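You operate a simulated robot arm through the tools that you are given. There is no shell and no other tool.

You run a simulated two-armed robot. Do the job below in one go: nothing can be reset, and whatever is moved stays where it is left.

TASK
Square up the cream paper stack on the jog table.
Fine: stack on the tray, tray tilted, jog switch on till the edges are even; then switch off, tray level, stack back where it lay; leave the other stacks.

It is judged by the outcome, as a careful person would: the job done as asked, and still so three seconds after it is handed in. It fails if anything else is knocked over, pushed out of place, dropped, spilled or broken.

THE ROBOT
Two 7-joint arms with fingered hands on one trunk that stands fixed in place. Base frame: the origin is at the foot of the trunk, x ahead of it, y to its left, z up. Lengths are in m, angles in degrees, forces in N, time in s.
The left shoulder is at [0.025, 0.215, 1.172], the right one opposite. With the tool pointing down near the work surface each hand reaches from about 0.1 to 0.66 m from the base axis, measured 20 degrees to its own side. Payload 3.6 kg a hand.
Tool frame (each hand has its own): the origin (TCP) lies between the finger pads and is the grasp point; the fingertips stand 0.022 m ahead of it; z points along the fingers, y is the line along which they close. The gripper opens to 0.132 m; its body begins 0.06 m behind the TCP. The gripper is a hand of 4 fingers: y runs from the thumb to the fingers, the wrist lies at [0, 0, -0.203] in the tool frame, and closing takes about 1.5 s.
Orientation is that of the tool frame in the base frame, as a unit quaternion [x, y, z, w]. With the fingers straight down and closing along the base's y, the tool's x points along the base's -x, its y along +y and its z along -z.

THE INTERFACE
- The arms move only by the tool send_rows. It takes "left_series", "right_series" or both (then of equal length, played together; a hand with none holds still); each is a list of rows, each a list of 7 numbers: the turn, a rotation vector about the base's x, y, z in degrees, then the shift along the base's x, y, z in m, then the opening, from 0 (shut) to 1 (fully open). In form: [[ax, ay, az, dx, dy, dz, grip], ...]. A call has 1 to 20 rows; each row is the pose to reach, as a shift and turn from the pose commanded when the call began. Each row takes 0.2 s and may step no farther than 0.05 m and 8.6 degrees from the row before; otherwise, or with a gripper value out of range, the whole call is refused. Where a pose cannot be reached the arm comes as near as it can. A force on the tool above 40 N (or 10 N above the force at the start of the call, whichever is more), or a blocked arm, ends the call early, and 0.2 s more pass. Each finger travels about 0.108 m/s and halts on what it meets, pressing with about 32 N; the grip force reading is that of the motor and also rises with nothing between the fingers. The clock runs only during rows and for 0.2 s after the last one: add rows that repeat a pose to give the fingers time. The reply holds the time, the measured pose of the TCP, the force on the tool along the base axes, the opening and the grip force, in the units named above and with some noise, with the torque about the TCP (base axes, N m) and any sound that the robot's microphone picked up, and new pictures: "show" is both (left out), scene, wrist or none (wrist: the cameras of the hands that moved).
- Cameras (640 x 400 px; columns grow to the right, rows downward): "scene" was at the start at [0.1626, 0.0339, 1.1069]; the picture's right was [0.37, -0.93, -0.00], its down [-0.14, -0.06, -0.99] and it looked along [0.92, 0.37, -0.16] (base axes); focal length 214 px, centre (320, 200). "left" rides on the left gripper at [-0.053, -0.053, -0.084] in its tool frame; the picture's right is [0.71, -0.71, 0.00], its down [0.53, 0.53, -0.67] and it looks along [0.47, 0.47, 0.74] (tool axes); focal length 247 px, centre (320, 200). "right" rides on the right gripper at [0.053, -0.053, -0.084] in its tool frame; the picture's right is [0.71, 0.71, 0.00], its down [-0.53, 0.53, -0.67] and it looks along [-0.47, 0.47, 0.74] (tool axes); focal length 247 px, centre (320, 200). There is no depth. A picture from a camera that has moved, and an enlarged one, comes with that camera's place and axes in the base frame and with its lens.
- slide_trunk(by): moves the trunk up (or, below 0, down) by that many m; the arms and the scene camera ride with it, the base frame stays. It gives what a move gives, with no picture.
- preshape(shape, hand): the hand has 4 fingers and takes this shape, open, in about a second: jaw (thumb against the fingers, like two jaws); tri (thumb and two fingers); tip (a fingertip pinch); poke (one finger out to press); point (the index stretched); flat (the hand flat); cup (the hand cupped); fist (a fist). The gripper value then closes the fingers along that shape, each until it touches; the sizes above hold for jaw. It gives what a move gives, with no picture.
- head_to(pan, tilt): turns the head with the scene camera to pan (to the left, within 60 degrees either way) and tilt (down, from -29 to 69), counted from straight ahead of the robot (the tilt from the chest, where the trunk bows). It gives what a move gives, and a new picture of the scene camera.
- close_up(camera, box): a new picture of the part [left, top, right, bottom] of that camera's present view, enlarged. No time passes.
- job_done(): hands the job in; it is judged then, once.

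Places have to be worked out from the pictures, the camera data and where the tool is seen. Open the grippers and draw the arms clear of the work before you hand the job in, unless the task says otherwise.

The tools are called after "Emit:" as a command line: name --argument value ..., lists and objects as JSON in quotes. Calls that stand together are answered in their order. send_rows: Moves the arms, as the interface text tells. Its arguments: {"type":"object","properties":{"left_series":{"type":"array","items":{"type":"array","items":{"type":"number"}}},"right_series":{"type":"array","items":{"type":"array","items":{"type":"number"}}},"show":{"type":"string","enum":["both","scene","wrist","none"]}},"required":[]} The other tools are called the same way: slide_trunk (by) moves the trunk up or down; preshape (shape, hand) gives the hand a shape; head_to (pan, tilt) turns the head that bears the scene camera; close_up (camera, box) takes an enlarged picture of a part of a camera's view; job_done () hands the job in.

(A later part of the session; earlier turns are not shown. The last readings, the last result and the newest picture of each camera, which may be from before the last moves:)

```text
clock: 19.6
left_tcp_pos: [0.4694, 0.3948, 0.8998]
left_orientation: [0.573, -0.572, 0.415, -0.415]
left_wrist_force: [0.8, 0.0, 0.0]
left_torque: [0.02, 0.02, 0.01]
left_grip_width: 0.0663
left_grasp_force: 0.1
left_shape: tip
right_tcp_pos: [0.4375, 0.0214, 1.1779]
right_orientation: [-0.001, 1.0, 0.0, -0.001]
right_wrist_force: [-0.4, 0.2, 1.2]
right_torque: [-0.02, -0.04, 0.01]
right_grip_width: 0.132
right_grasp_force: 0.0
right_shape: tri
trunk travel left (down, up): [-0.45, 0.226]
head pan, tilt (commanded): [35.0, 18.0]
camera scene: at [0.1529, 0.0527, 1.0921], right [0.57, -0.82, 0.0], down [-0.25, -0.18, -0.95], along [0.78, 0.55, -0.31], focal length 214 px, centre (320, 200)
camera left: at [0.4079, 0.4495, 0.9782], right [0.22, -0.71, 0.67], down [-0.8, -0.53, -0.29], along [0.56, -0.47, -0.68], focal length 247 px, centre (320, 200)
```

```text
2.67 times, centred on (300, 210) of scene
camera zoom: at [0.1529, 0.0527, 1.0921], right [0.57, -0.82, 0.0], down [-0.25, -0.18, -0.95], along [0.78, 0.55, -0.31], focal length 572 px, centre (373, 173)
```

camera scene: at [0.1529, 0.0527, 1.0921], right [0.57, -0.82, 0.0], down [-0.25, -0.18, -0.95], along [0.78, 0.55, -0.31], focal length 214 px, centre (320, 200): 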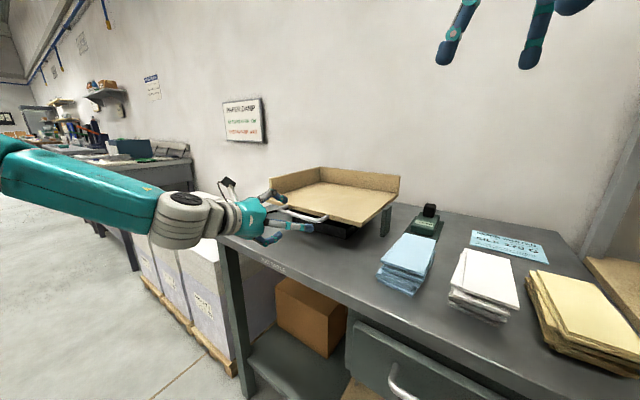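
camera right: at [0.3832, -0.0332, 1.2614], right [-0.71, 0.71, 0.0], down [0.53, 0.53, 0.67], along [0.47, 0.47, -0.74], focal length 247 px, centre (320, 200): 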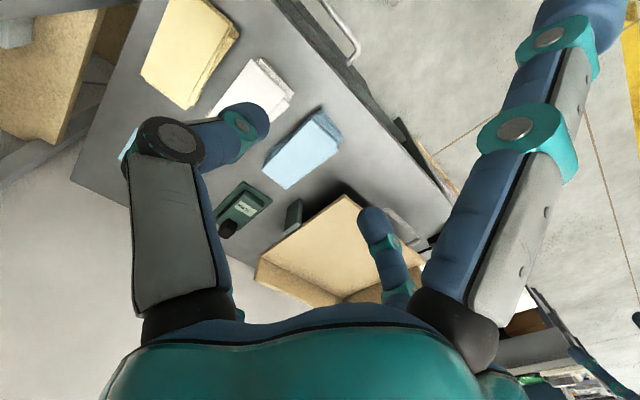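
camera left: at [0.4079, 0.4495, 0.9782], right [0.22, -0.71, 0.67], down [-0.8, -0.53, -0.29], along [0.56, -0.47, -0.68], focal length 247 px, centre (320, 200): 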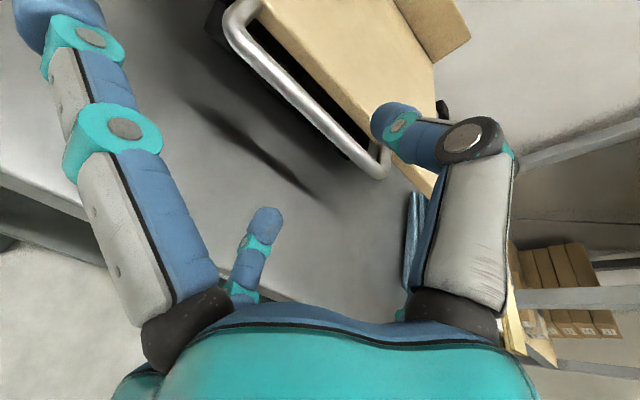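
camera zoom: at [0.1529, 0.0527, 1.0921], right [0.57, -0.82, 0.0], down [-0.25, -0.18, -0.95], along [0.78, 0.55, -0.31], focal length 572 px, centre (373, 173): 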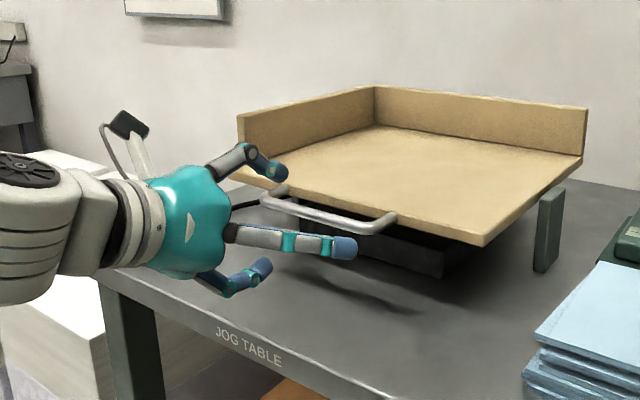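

The bar appears between the thumb and finger line, at about z 0.886 and x 0.54. I advance so the bar sits between the pads, then close.

Emit:
send_rows --left_series '[[0, 0, 0, 0.02, 0, -0.005, 0.5], [0, 0, 0, 0.042, 0, -0.01, 0.5], [0, 0, 0, 0.062, 0, -0.014, 0.5], [0, 0, 0, 0.062, 0, -0.014, 0.5]]' --show "both"

Emit:
close_up --camera "scene" --box '[220, 160, 380, 260]'

Emit:
close_up --camera "left" --box '[160, 0, 480, 220]'

```text
clock: 20.6
left_tcp_pos: [0.5347, 0.3961, 0.8863]
left_orientation: [0.572, -0.572, 0.415, -0.415]
left_wrist_force: [0.2, -0.6, -0.4]
left_torque: [0.01, 0.0, 0.0]
left_grip_width: 0.0666
left_grasp_force: 0.2
left_shape: tip
right_tcp_pos: [0.4368, 0.0195, 1.1782]
right_orientation: [0.0, 1.0, 0.0, 0.001]
right_wrist_force: [0.1, 0.0, -0.2]
right_torque: [0.04, 0.01, 0.01]
right_grip_width: 0.1319
right_grasp_force: 0.1
right_shape: tri
trunk travel left (down, up): [-0.45, 0.226]
head pan, tilt (commanded): [35.0, 18.0]
camera scene: at [0.1527, 0.0527, 1.0922], right [0.57, -0.82, 0.0], down [-0.25, -0.18, -0.95], along [0.78, 0.55, -0.31], focal length 214 px, centre (320, 200)
camera left: at [0.4716, 0.4503, 0.9639], right [0.22, -0.71, 0.67], down [-0.8, -0.53, -0.29], along [0.56, -0.47, -0.68], focal length 247 px, centre (320, 200)
```

scene: 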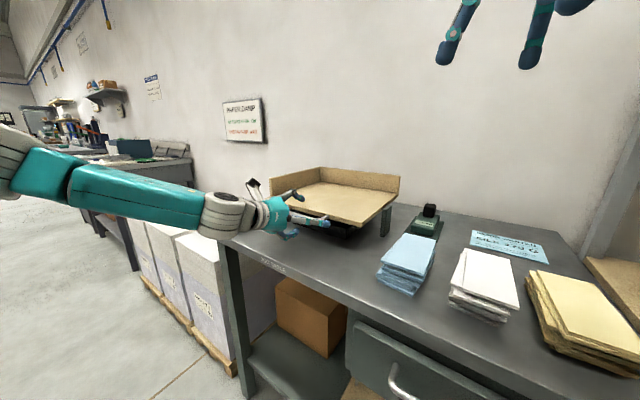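
left: 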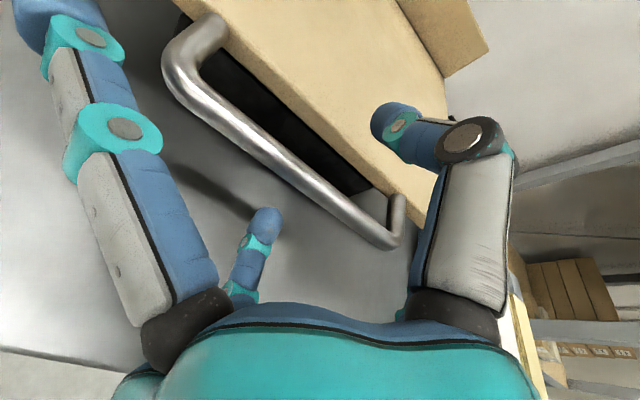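

```text
4.00 times, centred on (300, 210) of scene
camera zoom: at [0.1527, 0.0527, 1.0922], right [0.57, -0.82, 0.0], down [-0.25, -0.18, -0.95], along [0.78, 0.55, -0.31], focal length 858 px, centre (400, 160)
```

zoom: 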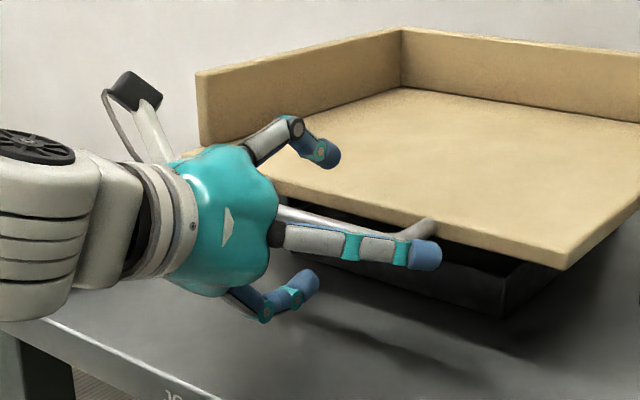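

```text
1.82 times, centred on (320, 110) of left
camera zoom: at [0.4716, 0.4503, 0.9639], right [0.22, -0.71, 0.67], down [-0.8, -0.53, -0.29], along [0.56, -0.47, -0.68], focal length 449 px, centre (320, 364)
```

zoom: 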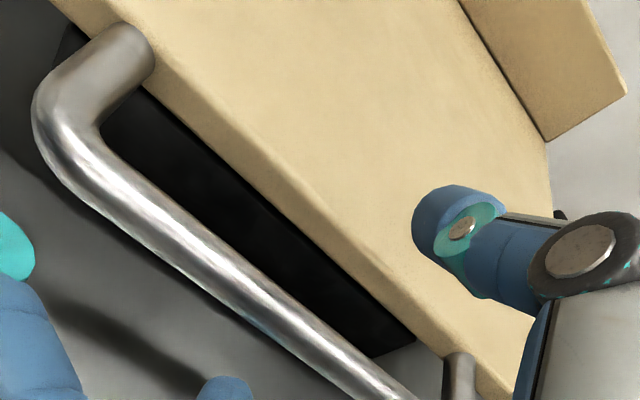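

The bar is now between the pads, within a centimetre of the TCP. I close the fingers on it.

Emit:
send_rows --left_series '[[0, 0, 0, 0, 0, 0, 0.3], [0, 0, 0, 0, 0, 0, 0.1], [0, 0, 0, 0, 0, 0, 0], [0, 0, 0, 0, 0, 0, 0], [0, 0, 0, 0, 0, 0, 0]]' --show "both"

Emit:
close_up --camera "scene" --box '[220, 160, 380, 260]'

```text
clock: 21.8
left_tcp_pos: [0.5356, 0.3963, 0.8872]
left_orientation: [0.572, -0.572, 0.415, -0.416]
left_wrist_force: [17.4, -1.3, -0.6]
left_torque: [-0.01, -0.05, -0.01]
left_grip_width: 0.003
left_grasp_force: 32.4
left_shape: tip
right_tcp_pos: [0.4395, 0.0193, 1.1772]
right_orientation: [0.0, 1.0, -0.001, -0.002]
right_wrist_force: [0.0, 0.0, 0.5]
right_torque: [-0.01, -0.01, 0.0]
right_grip_width: 0.1322
right_grasp_force: 0.0
right_shape: tri
trunk travel left (down, up): [-0.45, 0.226]
head pan, tilt (commanded): [35.0, 18.0]
camera scene: at [0.1552, 0.0526, 1.0918], right [0.57, -0.82, 0.0], down [-0.26, -0.18, -0.95], along [0.78, 0.55, -0.31], focal length 214 px, centre (320, 200)
camera left: at [0.474, 0.4502, 0.9641], right [0.22, -0.71, 0.67], down [-0.8, -0.53, -0.29], along [0.56, -0.47, -0.68], focal length 247 px, centre (320, 200)
```

scene: 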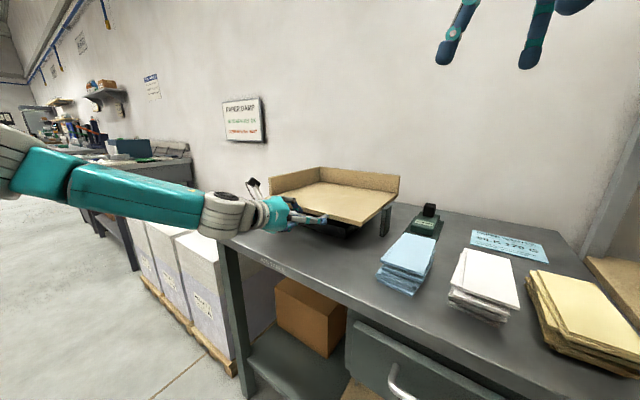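
left: 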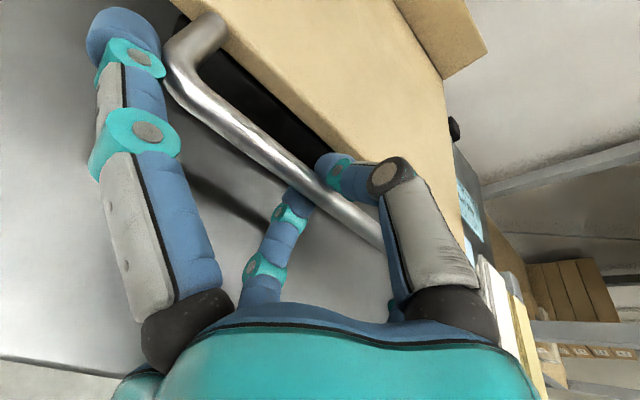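

```text
4.00 times, centred on (300, 210) of scene
camera zoom: at [0.1552, 0.0526, 1.0918], right [0.57, -0.82, 0.0], down [-0.26, -0.18, -0.95], along [0.78, 0.55, -0.31], focal length 858 px, centre (400, 160)
```

zoom: 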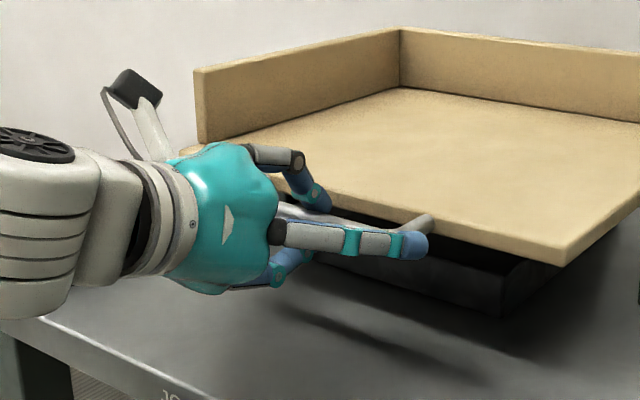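

The fingers have hooked around the bar (a +17 N pull shows the bar is caged). I lift along an arc about the pivot, watching the tray's reaction, while it is still empty.

Emit:
send_rows --left_series '[[0, 3, 0, 0, 0, 0.0095, 0], [0, 6, 0, 0.001, 0, 0.019, 0], [0, 9, 0, 0.002, 0, 0.0285, 0], [0, 12, 0, 0.004, 0, 0.038, 0], [0, 12, 0, 0.004, 0, 0.038, 0]]' --show "both"

Emit:
close_up --camera "scene" --box '[200, 140, 440, 270]'

```text
clock: 23.0
left_tcp_pos: [0.5396, 0.3957, 0.9228]
left_orientation: [-0.612, 0.613, -0.352, 0.354]
left_wrist_force: [25.1, 1.8, -5.8]
left_torque: [0.03, -0.1, 0.01]
left_grip_width: 0.002
left_grasp_force: 32.0
left_shape: tip
right_tcp_pos: [0.4416, 0.0208, 1.1768]
right_orientation: [-0.001, 1.0, 0.0, -0.002]
right_wrist_force: [0.4, -0.2, 0.7]
right_torque: [-0.02, -0.01, 0.0]
right_grip_width: 0.1317
right_grasp_force: 0.0
right_shape: tri
trunk travel left (down, up): [-0.45, 0.226]
head pan, tilt (commanded): [35.0, 18.0]
camera scene: at [0.1567, 0.0531, 1.0915], right [0.57, -0.82, 0.0], down [-0.26, -0.18, -0.95], along [0.78, 0.54, -0.31], focal length 214 px, centre (320, 200)
camera left: at [0.4964, 0.4501, 1.0108], right [0.36, -0.71, 0.61], down [-0.84, -0.53, -0.12], along [0.4, -0.47, -0.78], focal length 247 px, centre (320, 200)
```

scene: 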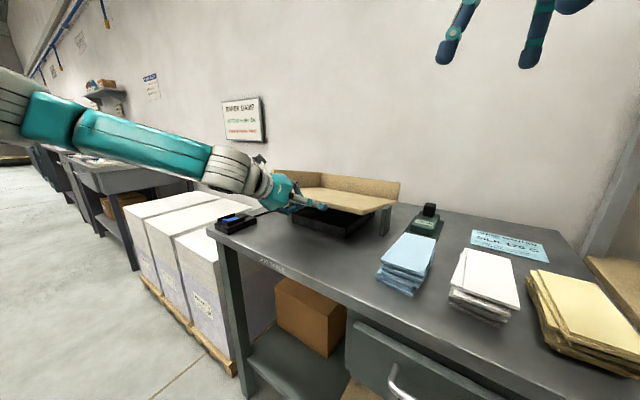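
left: 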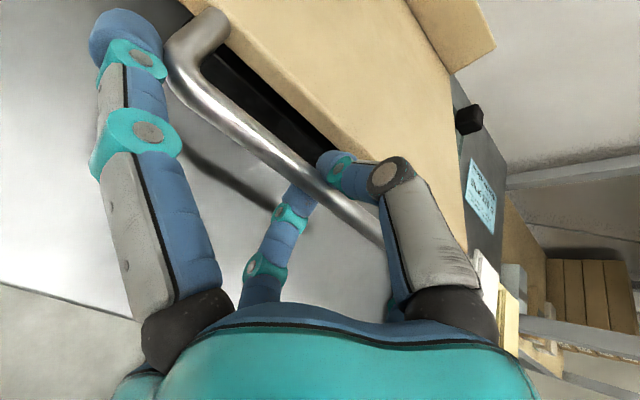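

```text
2.67 times, centred on (320, 205) of scene
camera zoom: at [0.1567, 0.0531, 1.0915], right [0.57, -0.82, 0.0], down [-0.26, -0.18, -0.95], along [0.78, 0.54, -0.31], focal length 572 px, centre (320, 187)
```

zoom: 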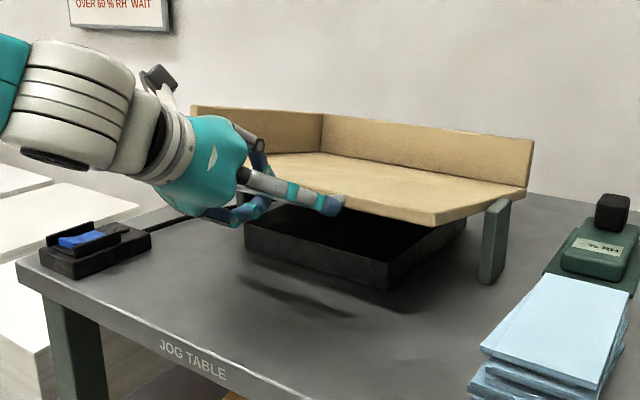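

The tray pivots on the two post tops as expected, with only about 6 N of resistance. I continue lifting gently to find the end stop or a natural resting angle.

Emit:
send_rows --left_series '[[0, 3, 0, 0.003, 0, 0.009, 0], [0, 6, 0, 0.006, 0, 0.018, 0], [0, 9, 0, 0.01, 0, 0.027, 0], [0, 9, 0, 0.01, 0, 0.027, 0]]' --show "both"

Emit:
close_up --camera "scene" --box '[200, 140, 440, 270]'

```text
clock: 24.0
left_tcp_pos: [0.5462, 0.3961, 0.9458]
left_orientation: [-0.639, 0.64, -0.301, 0.3]
left_wrist_force: [7.7, -1.9, -27.7]
left_torque: [-0.04, -0.03, 0.01]
left_grip_width: 0.0002
left_grasp_force: 32.1
left_shape: tip
right_tcp_pos: [0.4395, 0.0222, 1.1771]
right_orientation: [0.001, 1.0, -0.001, -0.002]
right_wrist_force: [-0.5, -0.3, 0.3]
right_torque: [0.02, -0.01, 0.0]
right_grip_width: 0.1321
right_grasp_force: 0.0
right_shape: tri
trunk travel left (down, up): [-0.45, 0.226]
head pan, tilt (commanded): [35.0, 18.0]
camera scene: at [0.1558, 0.0537, 1.0915], right [0.57, -0.82, 0.0], down [-0.26, -0.18, -0.95], along [0.78, 0.54, -0.31], focal length 214 px, centre (320, 200)
camera left: at [0.5171, 0.4507, 1.041], right [0.45, -0.71, 0.55], down [-0.85, -0.53, 0.02], along [0.27, -0.47, -0.84], focal length 247 px, centre (320, 200)
```

scene: 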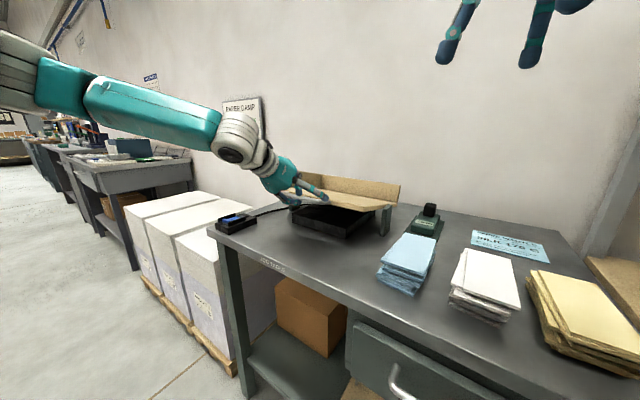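
left: 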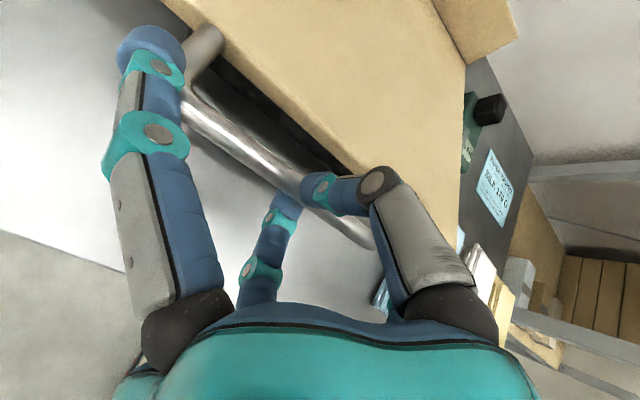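

```text
2.67 times, centred on (320, 205) of scene
camera zoom: at [0.1558, 0.0537, 1.0915], right [0.57, -0.82, 0.0], down [-0.26, -0.18, -0.95], along [0.78, 0.54, -0.31], focal length 572 px, centre (320, 187)
```

zoom: 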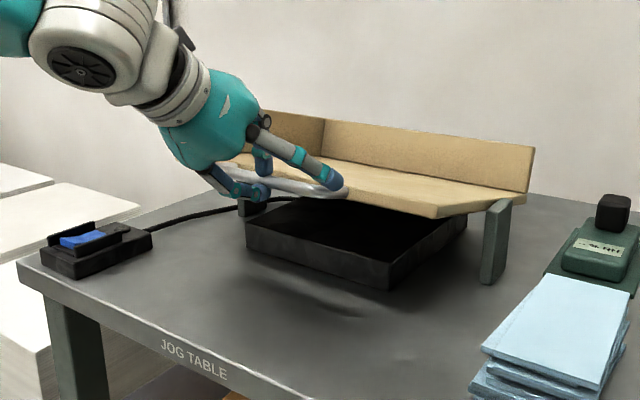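

Downward resistance jumped to −28 N, so the stop is at roughly 13–15° tilt. I now open the fingers partway in place to see whether the tray stays up by itself (the lower finger would catch it after ~2 cm).

Emit:
send_rows --left_series '[[0, 0, 0, 0, 0, -0.003, 0.2], [0, 0, 0, 0, 0, -0.006, 0.4], [0, 0, 0, 0, 0, -0.006, 0.5], [0, 0, 0, 0, 0, -0.006, 0.5]]' --show "both"

Emit:
close_up --camera "scene" --box '[200, 140, 440, 270]'

```text
clock: 25.0
left_tcp_pos: [0.5474, 0.3955, 0.9459]
left_orientation: [0.638, -0.638, 0.304, -0.305]
left_wrist_force: [0.5, -0.3, 0.5]
left_torque: [-0.01, 0.0, -0.01]
left_grip_width: 0.0658
left_grasp_force: 0.1
left_shape: tip
right_tcp_pos: [0.4365, 0.022, 1.1779]
right_orientation: [-0.001, 1.0, -0.001, -0.001]
right_wrist_force: [-0.1, 0.6, 0.3]
right_torque: [0.01, -0.03, 0.01]
right_grip_width: 0.132
right_grasp_force: 0.0
right_shape: tri
trunk travel left (down, up): [-0.45, 0.226]
head pan, tilt (commanded): [35.0, 18.0]
camera scene: at [0.1529, 0.0528, 1.0922], right [0.57, -0.82, 0.0], down [-0.25, -0.18, -0.95], along [0.78, 0.55, -0.31], focal length 214 px, centre (320, 200)
camera left: at [0.5168, 0.4501, 1.0401], right [0.44, -0.71, 0.55], down [-0.85, -0.53, 0.01], along [0.28, -0.47, -0.84], focal length 247 px, centre (320, 200)
```

scene: 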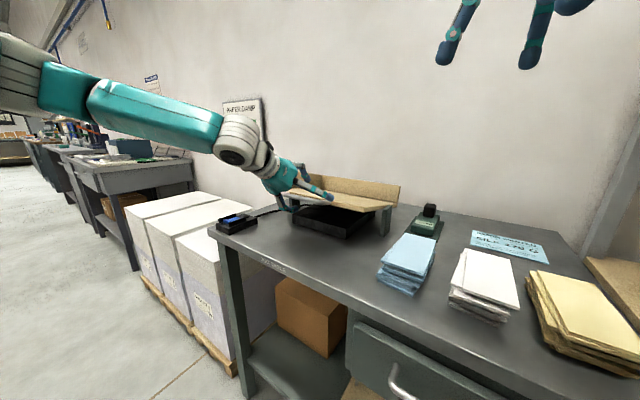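
left: 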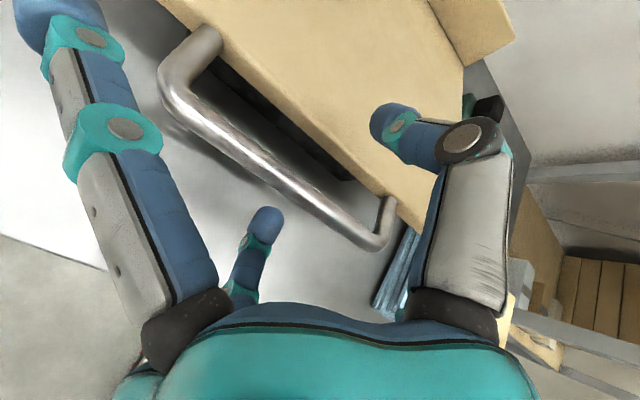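

```text
2.67 times, centred on (320, 205) of scene
camera zoom: at [0.1529, 0.0528, 1.0922], right [0.57, -0.82, 0.0], down [-0.25, -0.18, -0.95], along [0.78, 0.55, -0.31], focal length 572 px, centre (320, 187)
```

zoom: 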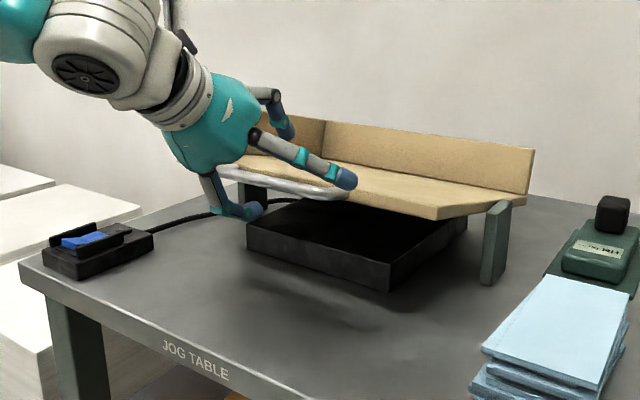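

Force reads zero and the tray stayed up — it holds its tilt by itself, so one hand can do tray and switch in turn. I re-close on the bar and bring the tray back to level.

Emit:
send_rows --left_series '[[0, 0, 0, 0, 0, 0, 0.25], [0, 0, 0, 0, 0, 0, 0], [0, 0, 0, 0, 0, 0, 0], [0, -3, 0, -0.002, 0, -0.009, 0], [0, -6, 0, -0.005, 0, -0.018, 0], [0, -9, 0, -0.007, 0, -0.027, 0], [0, -12, 0, -0.009, 0, -0.037, 0], [0, -15, 0, -0.01, 0, -0.046, 0], [0, -18, 0, -0.011, 0, -0.055, 0], [0, -18, 0, -0.011, 0, -0.055, 0]]' --show "both"

Emit:
close_up --camera "scene" --box '[200, 140, 440, 270]'

```text
clock: 27.2
left_tcp_pos: [0.5354, 0.3956, 0.8933]
left_orientation: [-0.581, 0.582, -0.402, 0.402]
left_wrist_force: [1.5, 4.5, 14.6]
left_torque: [0.11, -0.21, 0.03]
left_grip_width: 0.0054
left_grasp_force: 32.5
left_shape: tip
right_tcp_pos: [0.4362, 0.0205, 1.1787]
right_orientation: [0.0, 1.0, 0.0, 0.0]
right_wrist_force: [0.8, 1.1, -0.8]
right_torque: [0.03, 0.04, -0.01]
right_grip_width: 0.1321
right_grasp_force: 0.1
right_shape: tri
trunk travel left (down, up): [-0.45, 0.226]
head pan, tilt (commanded): [35.0, 18.0]
camera scene: at [0.1519, 0.0524, 1.0924], right [0.57, -0.82, 0.0], down [-0.25, -0.18, -0.95], along [0.78, 0.55, -0.31], focal length 214 px, centre (320, 200)
camera left: at [0.4765, 0.4495, 0.9727], right [0.25, -0.71, 0.66], down [-0.81, -0.53, -0.26], along [0.53, -0.47, -0.71], focal length 247 px, centre (320, 200)
```

scene: 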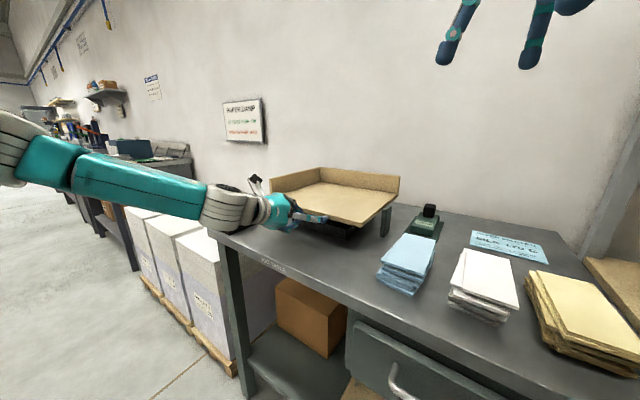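
left: 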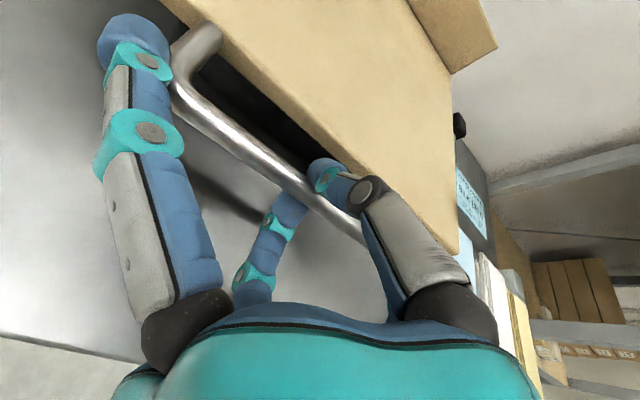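

```text
2.67 times, centred on (320, 205) of scene
camera zoom: at [0.1519, 0.0524, 1.0924], right [0.57, -0.82, 0.0], down [-0.25, -0.18, -0.95], along [0.78, 0.55, -0.31], focal length 572 px, centre (320, 187)
```

zoom: 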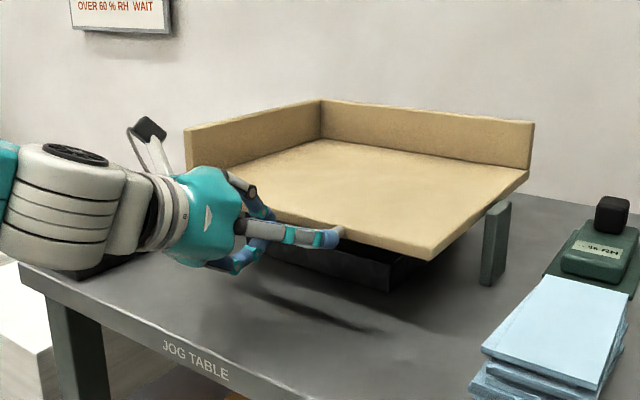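

Nearly level; the tray corner is within a couple of pixels of where it started. I press a little further down until it meets its level stop.

Emit:
send_rows --left_series '[[0, -1, 0, 0, 0, -0.003, 0], [0, -2, 0, 0, 0, -0.006, 0], [0, -2, 0, 0, 0, -0.009, 0], [0, -2, 0, 0, 0, -0.009, 0]]' --show "scene"

Emit:
close_up --camera "scene" --box '[180, 150, 420, 270]'

```text
clock: 28.2
left_tcp_pos: [0.5355, 0.3948, 0.8855]
left_orientation: [-0.574, 0.574, -0.413, 0.413]
left_wrist_force: [-0.4, 6.4, 23.8]
left_torque: [0.07, -0.28, 0.02]
left_grip_width: 0.0045
left_grasp_force: 32.2
left_shape: tip
right_tcp_pos: [0.4347, 0.0199, 1.1791]
right_orientation: [0.0, 1.0, 0.0, 0.001]
right_wrist_force: [-0.4, 0.3, 0.0]
right_torque: [0.0, 0.0, 0.02]
right_grip_width: 0.1321
right_grasp_force: 0.1
right_shape: tri
trunk travel left (down, up): [-0.45, 0.226]
head pan, tilt (commanded): [35.0, 18.0]
camera scene: at [0.1509, 0.0521, 1.0926], right [0.57, -0.82, 0.0], down [-0.25, -0.18, -0.95], along [0.78, 0.55, -0.31], focal length 214 px, centre (320, 200)
```

scene: 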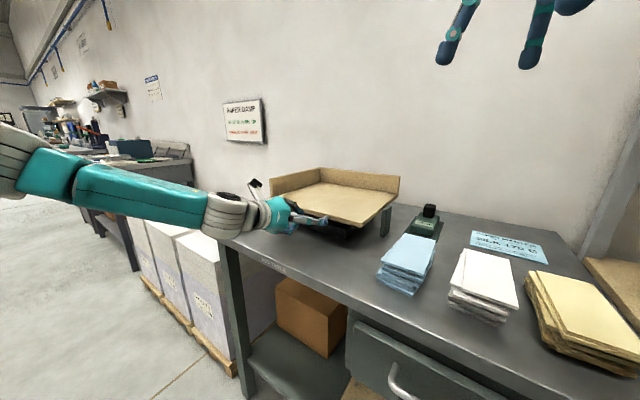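

```text
2.67 times, centred on (300, 210) of scene
camera zoom: at [0.1509, 0.0521, 1.0926], right [0.57, -0.82, 0.0], down [-0.25, -0.18, -0.95], along [0.78, 0.55, -0.31], focal length 572 px, centre (373, 173)
```

zoom: 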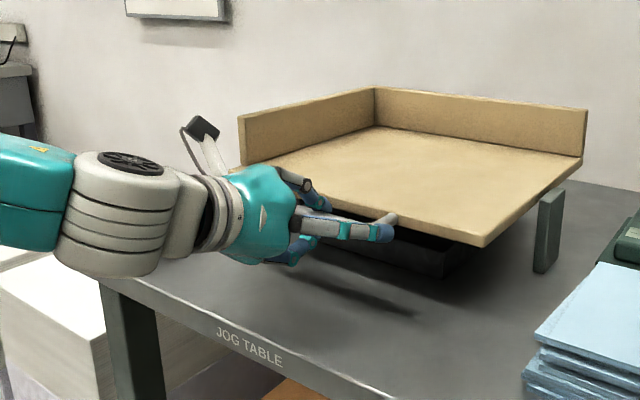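

The tray now matches its original level view exactly. I release the bar and back straight off along the finger direction.

Emit:
send_rows --left_series '[[0, 0, 0, 0, 0, 0.003, 0.2], [0, 0, 0, 0, 0, 0.003, 0.4], [0, 0, 0, 0, 0, 0.003, 0.5], [0, 0, 0, 0, 0, 0.003, 0.5], [0, 0, 0, -0.03, 0, 0.012, 0.5], [0, 0, 0, -0.06, 0, 0.022, 0.5], [0, 0, 0, -0.1, 0, 0.04, 0.5], [0, 0, 0, -0.13, 0, 0.06, 0.7]]' --show "both"

```text
clock: 30.0
left_tcp_pos: [0.4033, 0.3949, 0.9435]
left_orientation: [-0.575, 0.576, -0.411, 0.411]
left_wrist_force: [-0.1, 0.0, 0.2]
left_torque: [-0.01, 0.0, 0.0]
left_grip_width: 0.0919
left_grasp_force: 0.0
left_shape: tip
right_tcp_pos: [0.4366, 0.0212, 1.1778]
right_orientation: [0.001, 1.0, 0.0, 0.0]
right_wrist_force: [-0.4, 0.9, 0.5]
right_torque: [-0.02, -0.01, -0.01]
right_grip_width: 0.1318
right_grasp_force: 0.0
right_shape: tri
trunk travel left (down, up): [-0.45, 0.226]
head pan, tilt (commanded): [35.0, 18.0]
camera scene: at [0.1526, 0.0525, 1.0922], right [0.57, -0.82, 0.0], down [-0.25, -0.18, -0.95], along [0.78, 0.55, -0.31], focal length 214 px, centre (320, 200)
camera left: at [0.3416, 0.4489, 1.0218], right [0.23, -0.71, 0.67], down [-0.8, -0.53, -0.28], along [0.55, -0.47, -0.69], focal length 247 px, centre (320, 200)
```

scene: 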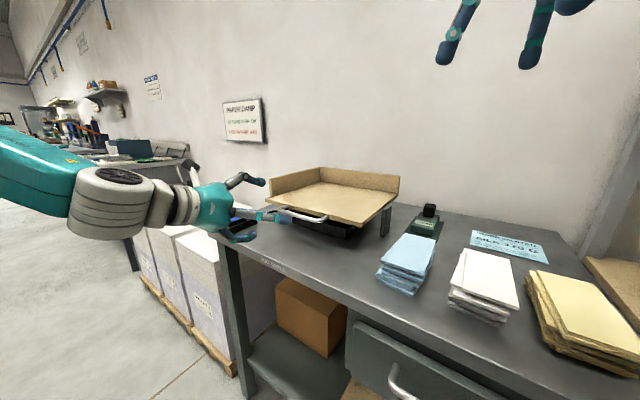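
left: 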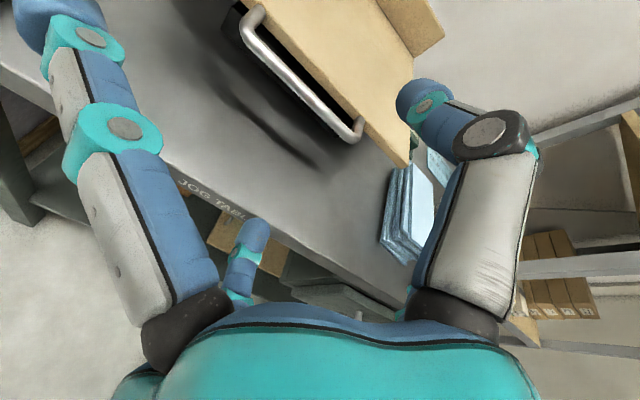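

The handle is free and the tray is level. I turn the left hand back to tool-down and raise it, while parking the right hand to the right as an overhead camera over the cream stack.

Emit:
send_rows --left_series '[[3.96, 3.96, -5.5, -0.005, -0.005, 0.015, 1], [7.92, 7.92, -11, -0.01, -0.01, 0.03, 1], [11.87, 11.87, -16.5, -0.015, -0.015, 0.045, 1], [15.83, 15.83, -22, -0.02, -0.02, 0.06, 1], [19.79, 19.79, -27.5, -0.025, -0.025, 0.075, 1], [23.74, 23.74, -33, -0.03, -0.03, 0.09, 1], [27.7, 27.7, -38.5, -0.035, -0.035, 0.105, 1], [31.66, 31.66, -44, -0.04, -0.04, 0.12, 1], [35.61, 35.61, -49.5, -0.045, -0.045, 0.135, 1], [39.57, 39.57, -55, -0.05, -0.05, 0.15, 1], [43.53, 43.53, -60.5, -0.055, -0.055, 0.165, 1], [47.49, 47.49, -66, -0.06, -0.06, 0.18, 1], [51.44, 51.44, -71.5, -0.065, -0.065, 0.195, 1], [55.4, 55.4, -77, -0.07, -0.065, 0.2, 1]]' --right_series '[[0, 0, 0, -0.005, -0.025, 0, 1], [0, 0, 0, -0.01, -0.05, 0, 1], [0, 0, 0, -0.015, -0.075, 0, 1], [0, 0, 0, -0.02, -0.1, 0, 1], [0, 0, 0, -0.025, -0.125, 0, 1], [0, 0, 0, -0.03, -0.15, 0, 1], [0, 0, 0, -0.035, -0.175, 0, 1], [0, 0, 0, -0.04, -0.2, 0, 1], [0, 0, 0, -0.045, -0.225, 0, 1], [0, 0, 0, -0.05, -0.25, 0, 1], [0, 0, 0, -0.055, -0.275, 0, 1], [0, 0, 0, -0.06, -0.3, 0, 1], [0, 0, 0, -0.06, -0.325, 0, 1], [0, 0, 0, -0.06, -0.34, 0, 1]]' --show "both"

```text
clock: 33.0
left_tcp_pos: [0.3356, 0.3286, 1.1396]
left_orientation: [0.001, 1.0, 0.004, 0.0]
left_wrist_force: [-0.3, -0.3, 0.4]
left_torque: [0.0, 0.02, -0.01]
left_grip_width: 0.1318
left_grasp_force: 0.2
left_shape: tip
left hand out of reach, approached as far as the arm can: row 8
right_tcp_pos: [0.3791, -0.3189, 1.1805]
right_orientation: [-0.001, 1.0, 0.0, -0.001]
right_wrist_force: [0.8, 0.2, -1.2]
right_torque: [0.0, 0.0, 0.0]
right_grip_width: 0.1319
right_grasp_force: 0.0
right_shape: tri
trunk travel left (down, up): [-0.45, 0.226]
head pan, tilt (commanded): [35.0, 18.0]
camera scene: at [0.153, 0.0525, 1.0921], right [0.57, -0.82, 0.0], down [-0.25, -0.18, -0.95], along [0.78, 0.55, -0.31], focal length 214 px, centre (320, 200)
camera right: at [0.3255, -0.3721, 1.2631], right [-0.71, 0.71, 0.0], down [0.53, 0.53, 0.67], along [0.47, 0.47, -0.74], focal length 247 px, centre (320, 200)
camera left: at [0.3909, 0.2765, 1.2245], right [-0.71, -0.71, -0.01], down [-0.52, 0.52, 0.67], along [-0.47, 0.48, -0.74], focal length 247 px, centre (320, 200)
```

scene: 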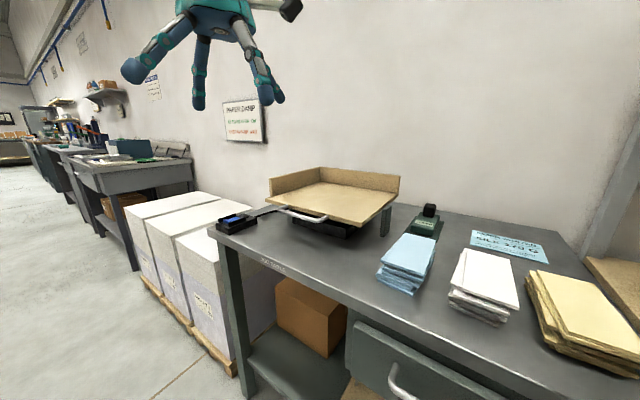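
right: 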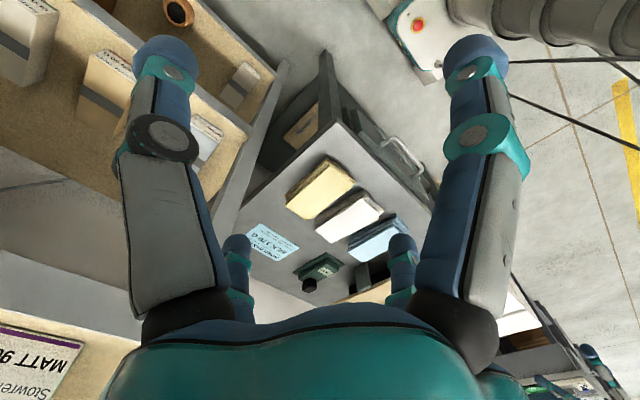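
left: 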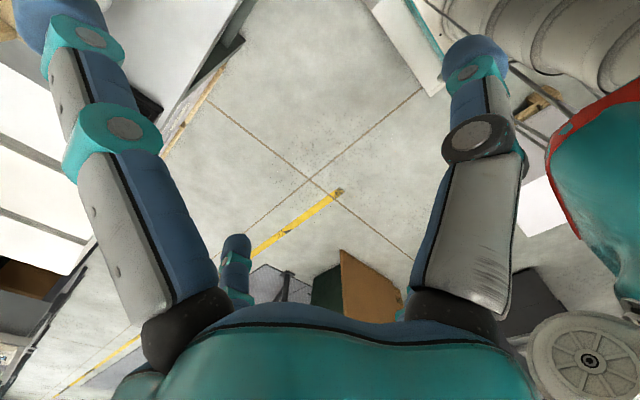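

The right-wrist camera now overlooks all three stacks. I zoom in to measure the cream stack and its gap to the white one.

Emit:
close_up --camera "right" --box '[230, 130, 440, 300]'

Emit:
close_up --camera "right" --box '[275, 145, 375, 225]'

Emit:
head_to --pan -8 --tilt 40

Emit:
close_up --camera "scene" --box '[260, 110, 380, 200]'

```text
2.35 times, centred on (335, 215) of right
camera zoom: at [0.3255, -0.3721, 1.2631], right [-0.71, 0.71, 0.0], down [0.53, 0.53, 0.67], along [0.47, 0.47, -0.74], focal length 581 px, centre (285, 165)
```

zoom: 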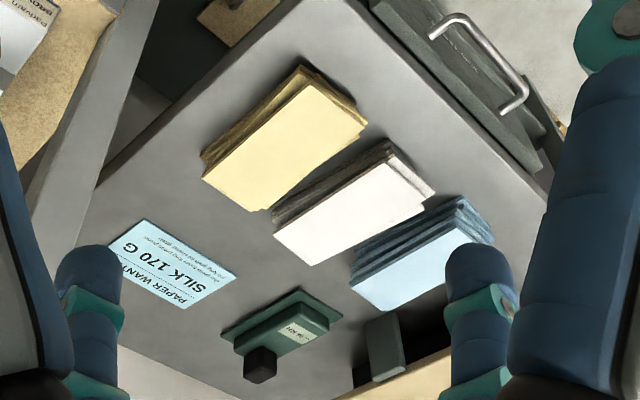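

```text
5.00 times, centred on (325, 185) of right
camera zoom: at [0.3255, -0.3721, 1.2631], right [-0.71, 0.71, 0.0], down [0.53, 0.53, 0.67], along [0.47, 0.47, -0.74], focal length 1235 px, centre (295, 275)
```

zoom: 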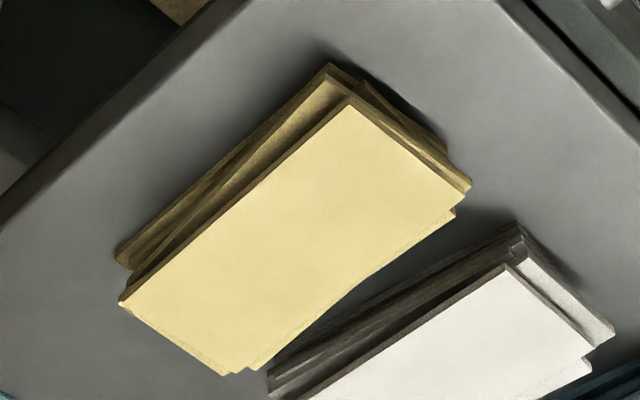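

```text
clock: 34.1
left_tcp_pos: [0.3358, 0.3296, 1.1407]
left_orientation: [-0.001, 1.0, 0.003, 0.001]
left_wrist_force: [-0.3, 0.5, 0.1]
left_torque: [0.0, 0.03, 0.04]
left_grip_width: 0.1317
left_grasp_force: 0.1
left_shape: tip
right_tcp_pos: [0.3779, -0.3182, 1.1805]
right_orientation: [0.0, 1.0, 0.0, 0.0]
right_wrist_force: [0.8, -0.6, 0.5]
right_torque: [0.01, 0.01, 0.0]
right_grip_width: 0.132
right_grasp_force: 0.0
right_shape: tri
trunk travel left (down, up): [-0.45, 0.226]
head pan, tilt (commanded): [-8.0, 40.0]
camera scene: at [0.1605, -0.0127, 1.0575], right [-0.14, -0.99, 0.0], down [-0.64, 0.09, -0.77], along [0.76, -0.11, -0.64], focal length 214 px, centre (320, 200)
```

scene: 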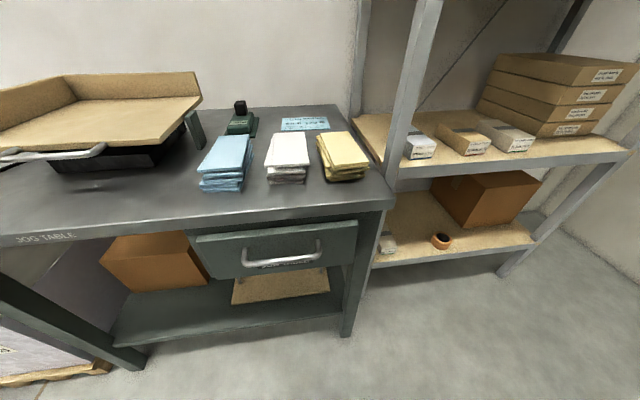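

```text
4.44 times, centred on (320, 155) of scene
camera zoom: at [0.1605, -0.0127, 1.0575], right [-0.14, -0.99, 0.0], down [-0.64, 0.09, -0.77], along [0.76, -0.11, -0.64], focal length 953 px, centre (320, 400)
```

zoom: 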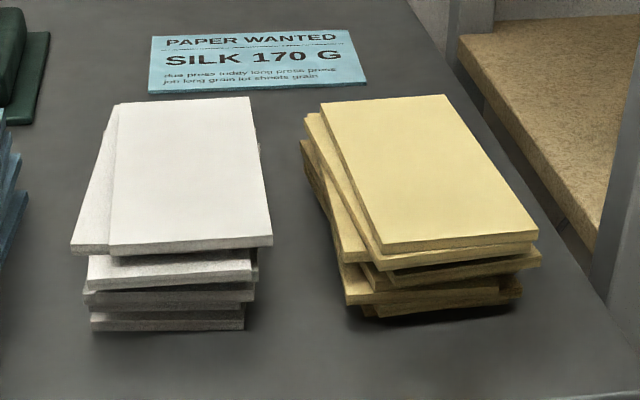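

The cream stack spans about y −0.158…−0.073 and x 0.505…0.668; the gap to the white stack is only ~2.8 cm. Before going in I need exact finger dimensions in "tip" shape, so I look at the left hand side-on with the head.

Emit:
head_to --pan 58 --tilt -15

Emit:
close_up --camera "scene" --box '[220, 60, 460, 220]'

```text
clock: 35.5
left_tcp_pos: [0.3366, 0.329, 1.1401]
left_orientation: [-0.001, 1.0, 0.003, 0.0]
left_wrist_force: [0.3, 1.1, -0.8]
left_torque: [0.02, 0.04, 0.0]
left_grip_width: 0.1316
left_grasp_force: 0.0
left_shape: tip
right_tcp_pos: [0.3799, -0.3169, 1.1801]
right_orientation: [0.0, 1.0, 0.0, 0.0]
right_wrist_force: [-0.7, 0.6, 0.1]
right_torque: [0.03, 0.0, -0.02]
right_grip_width: 0.1321
right_grasp_force: 0.0
right_shape: tri
trunk travel left (down, up): [-0.45, 0.226]
head pan, tilt (commanded): [58.0, -15.0]
camera scene: at [0.1191, 0.0673, 1.1436], right [0.85, -0.53, 0.0], down [0.14, 0.22, -0.97], along [0.51, 0.82, 0.26], focal length 214 px, centre (320, 200)
```

scene: 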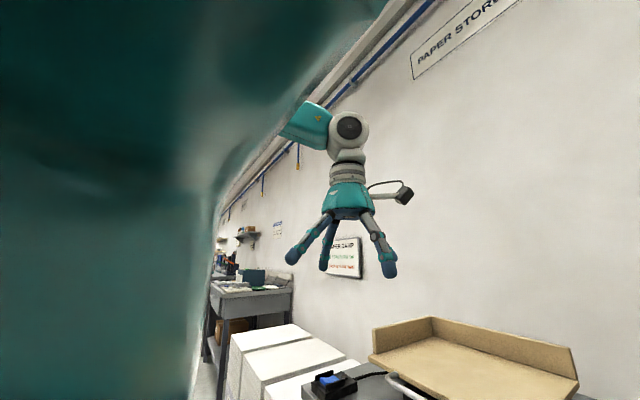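

```text
2.50 times, centred on (340, 140) of scene
camera zoom: at [0.1191, 0.0673, 1.1436], right [0.85, -0.53, 0.0], down [0.14, 0.22, -0.97], along [0.51, 0.82, 0.26], focal length 536 px, centre (270, 350)
```

zoom: 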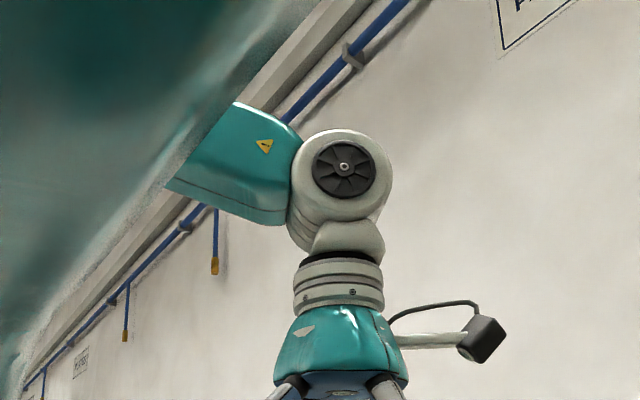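

Emit:
close_up --camera "scene" --box '[265, 180, 425, 290]'

```text
3.64 times, centred on (345, 235) of scene
camera zoom: at [0.1191, 0.0673, 1.1436], right [0.85, -0.53, 0.0], down [0.14, 0.22, -0.97], along [0.51, 0.82, 0.26], focal length 780 px, centre (229, 73)
```

zoom: 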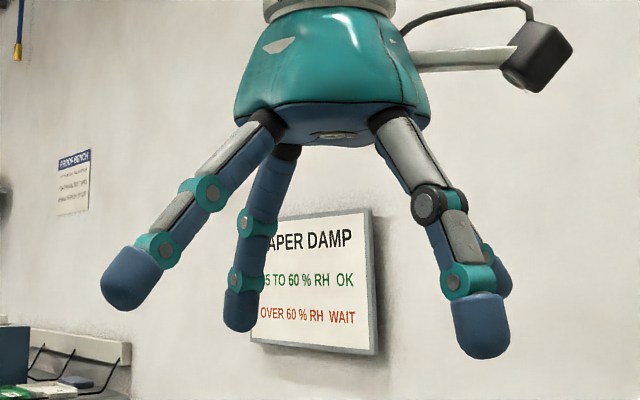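

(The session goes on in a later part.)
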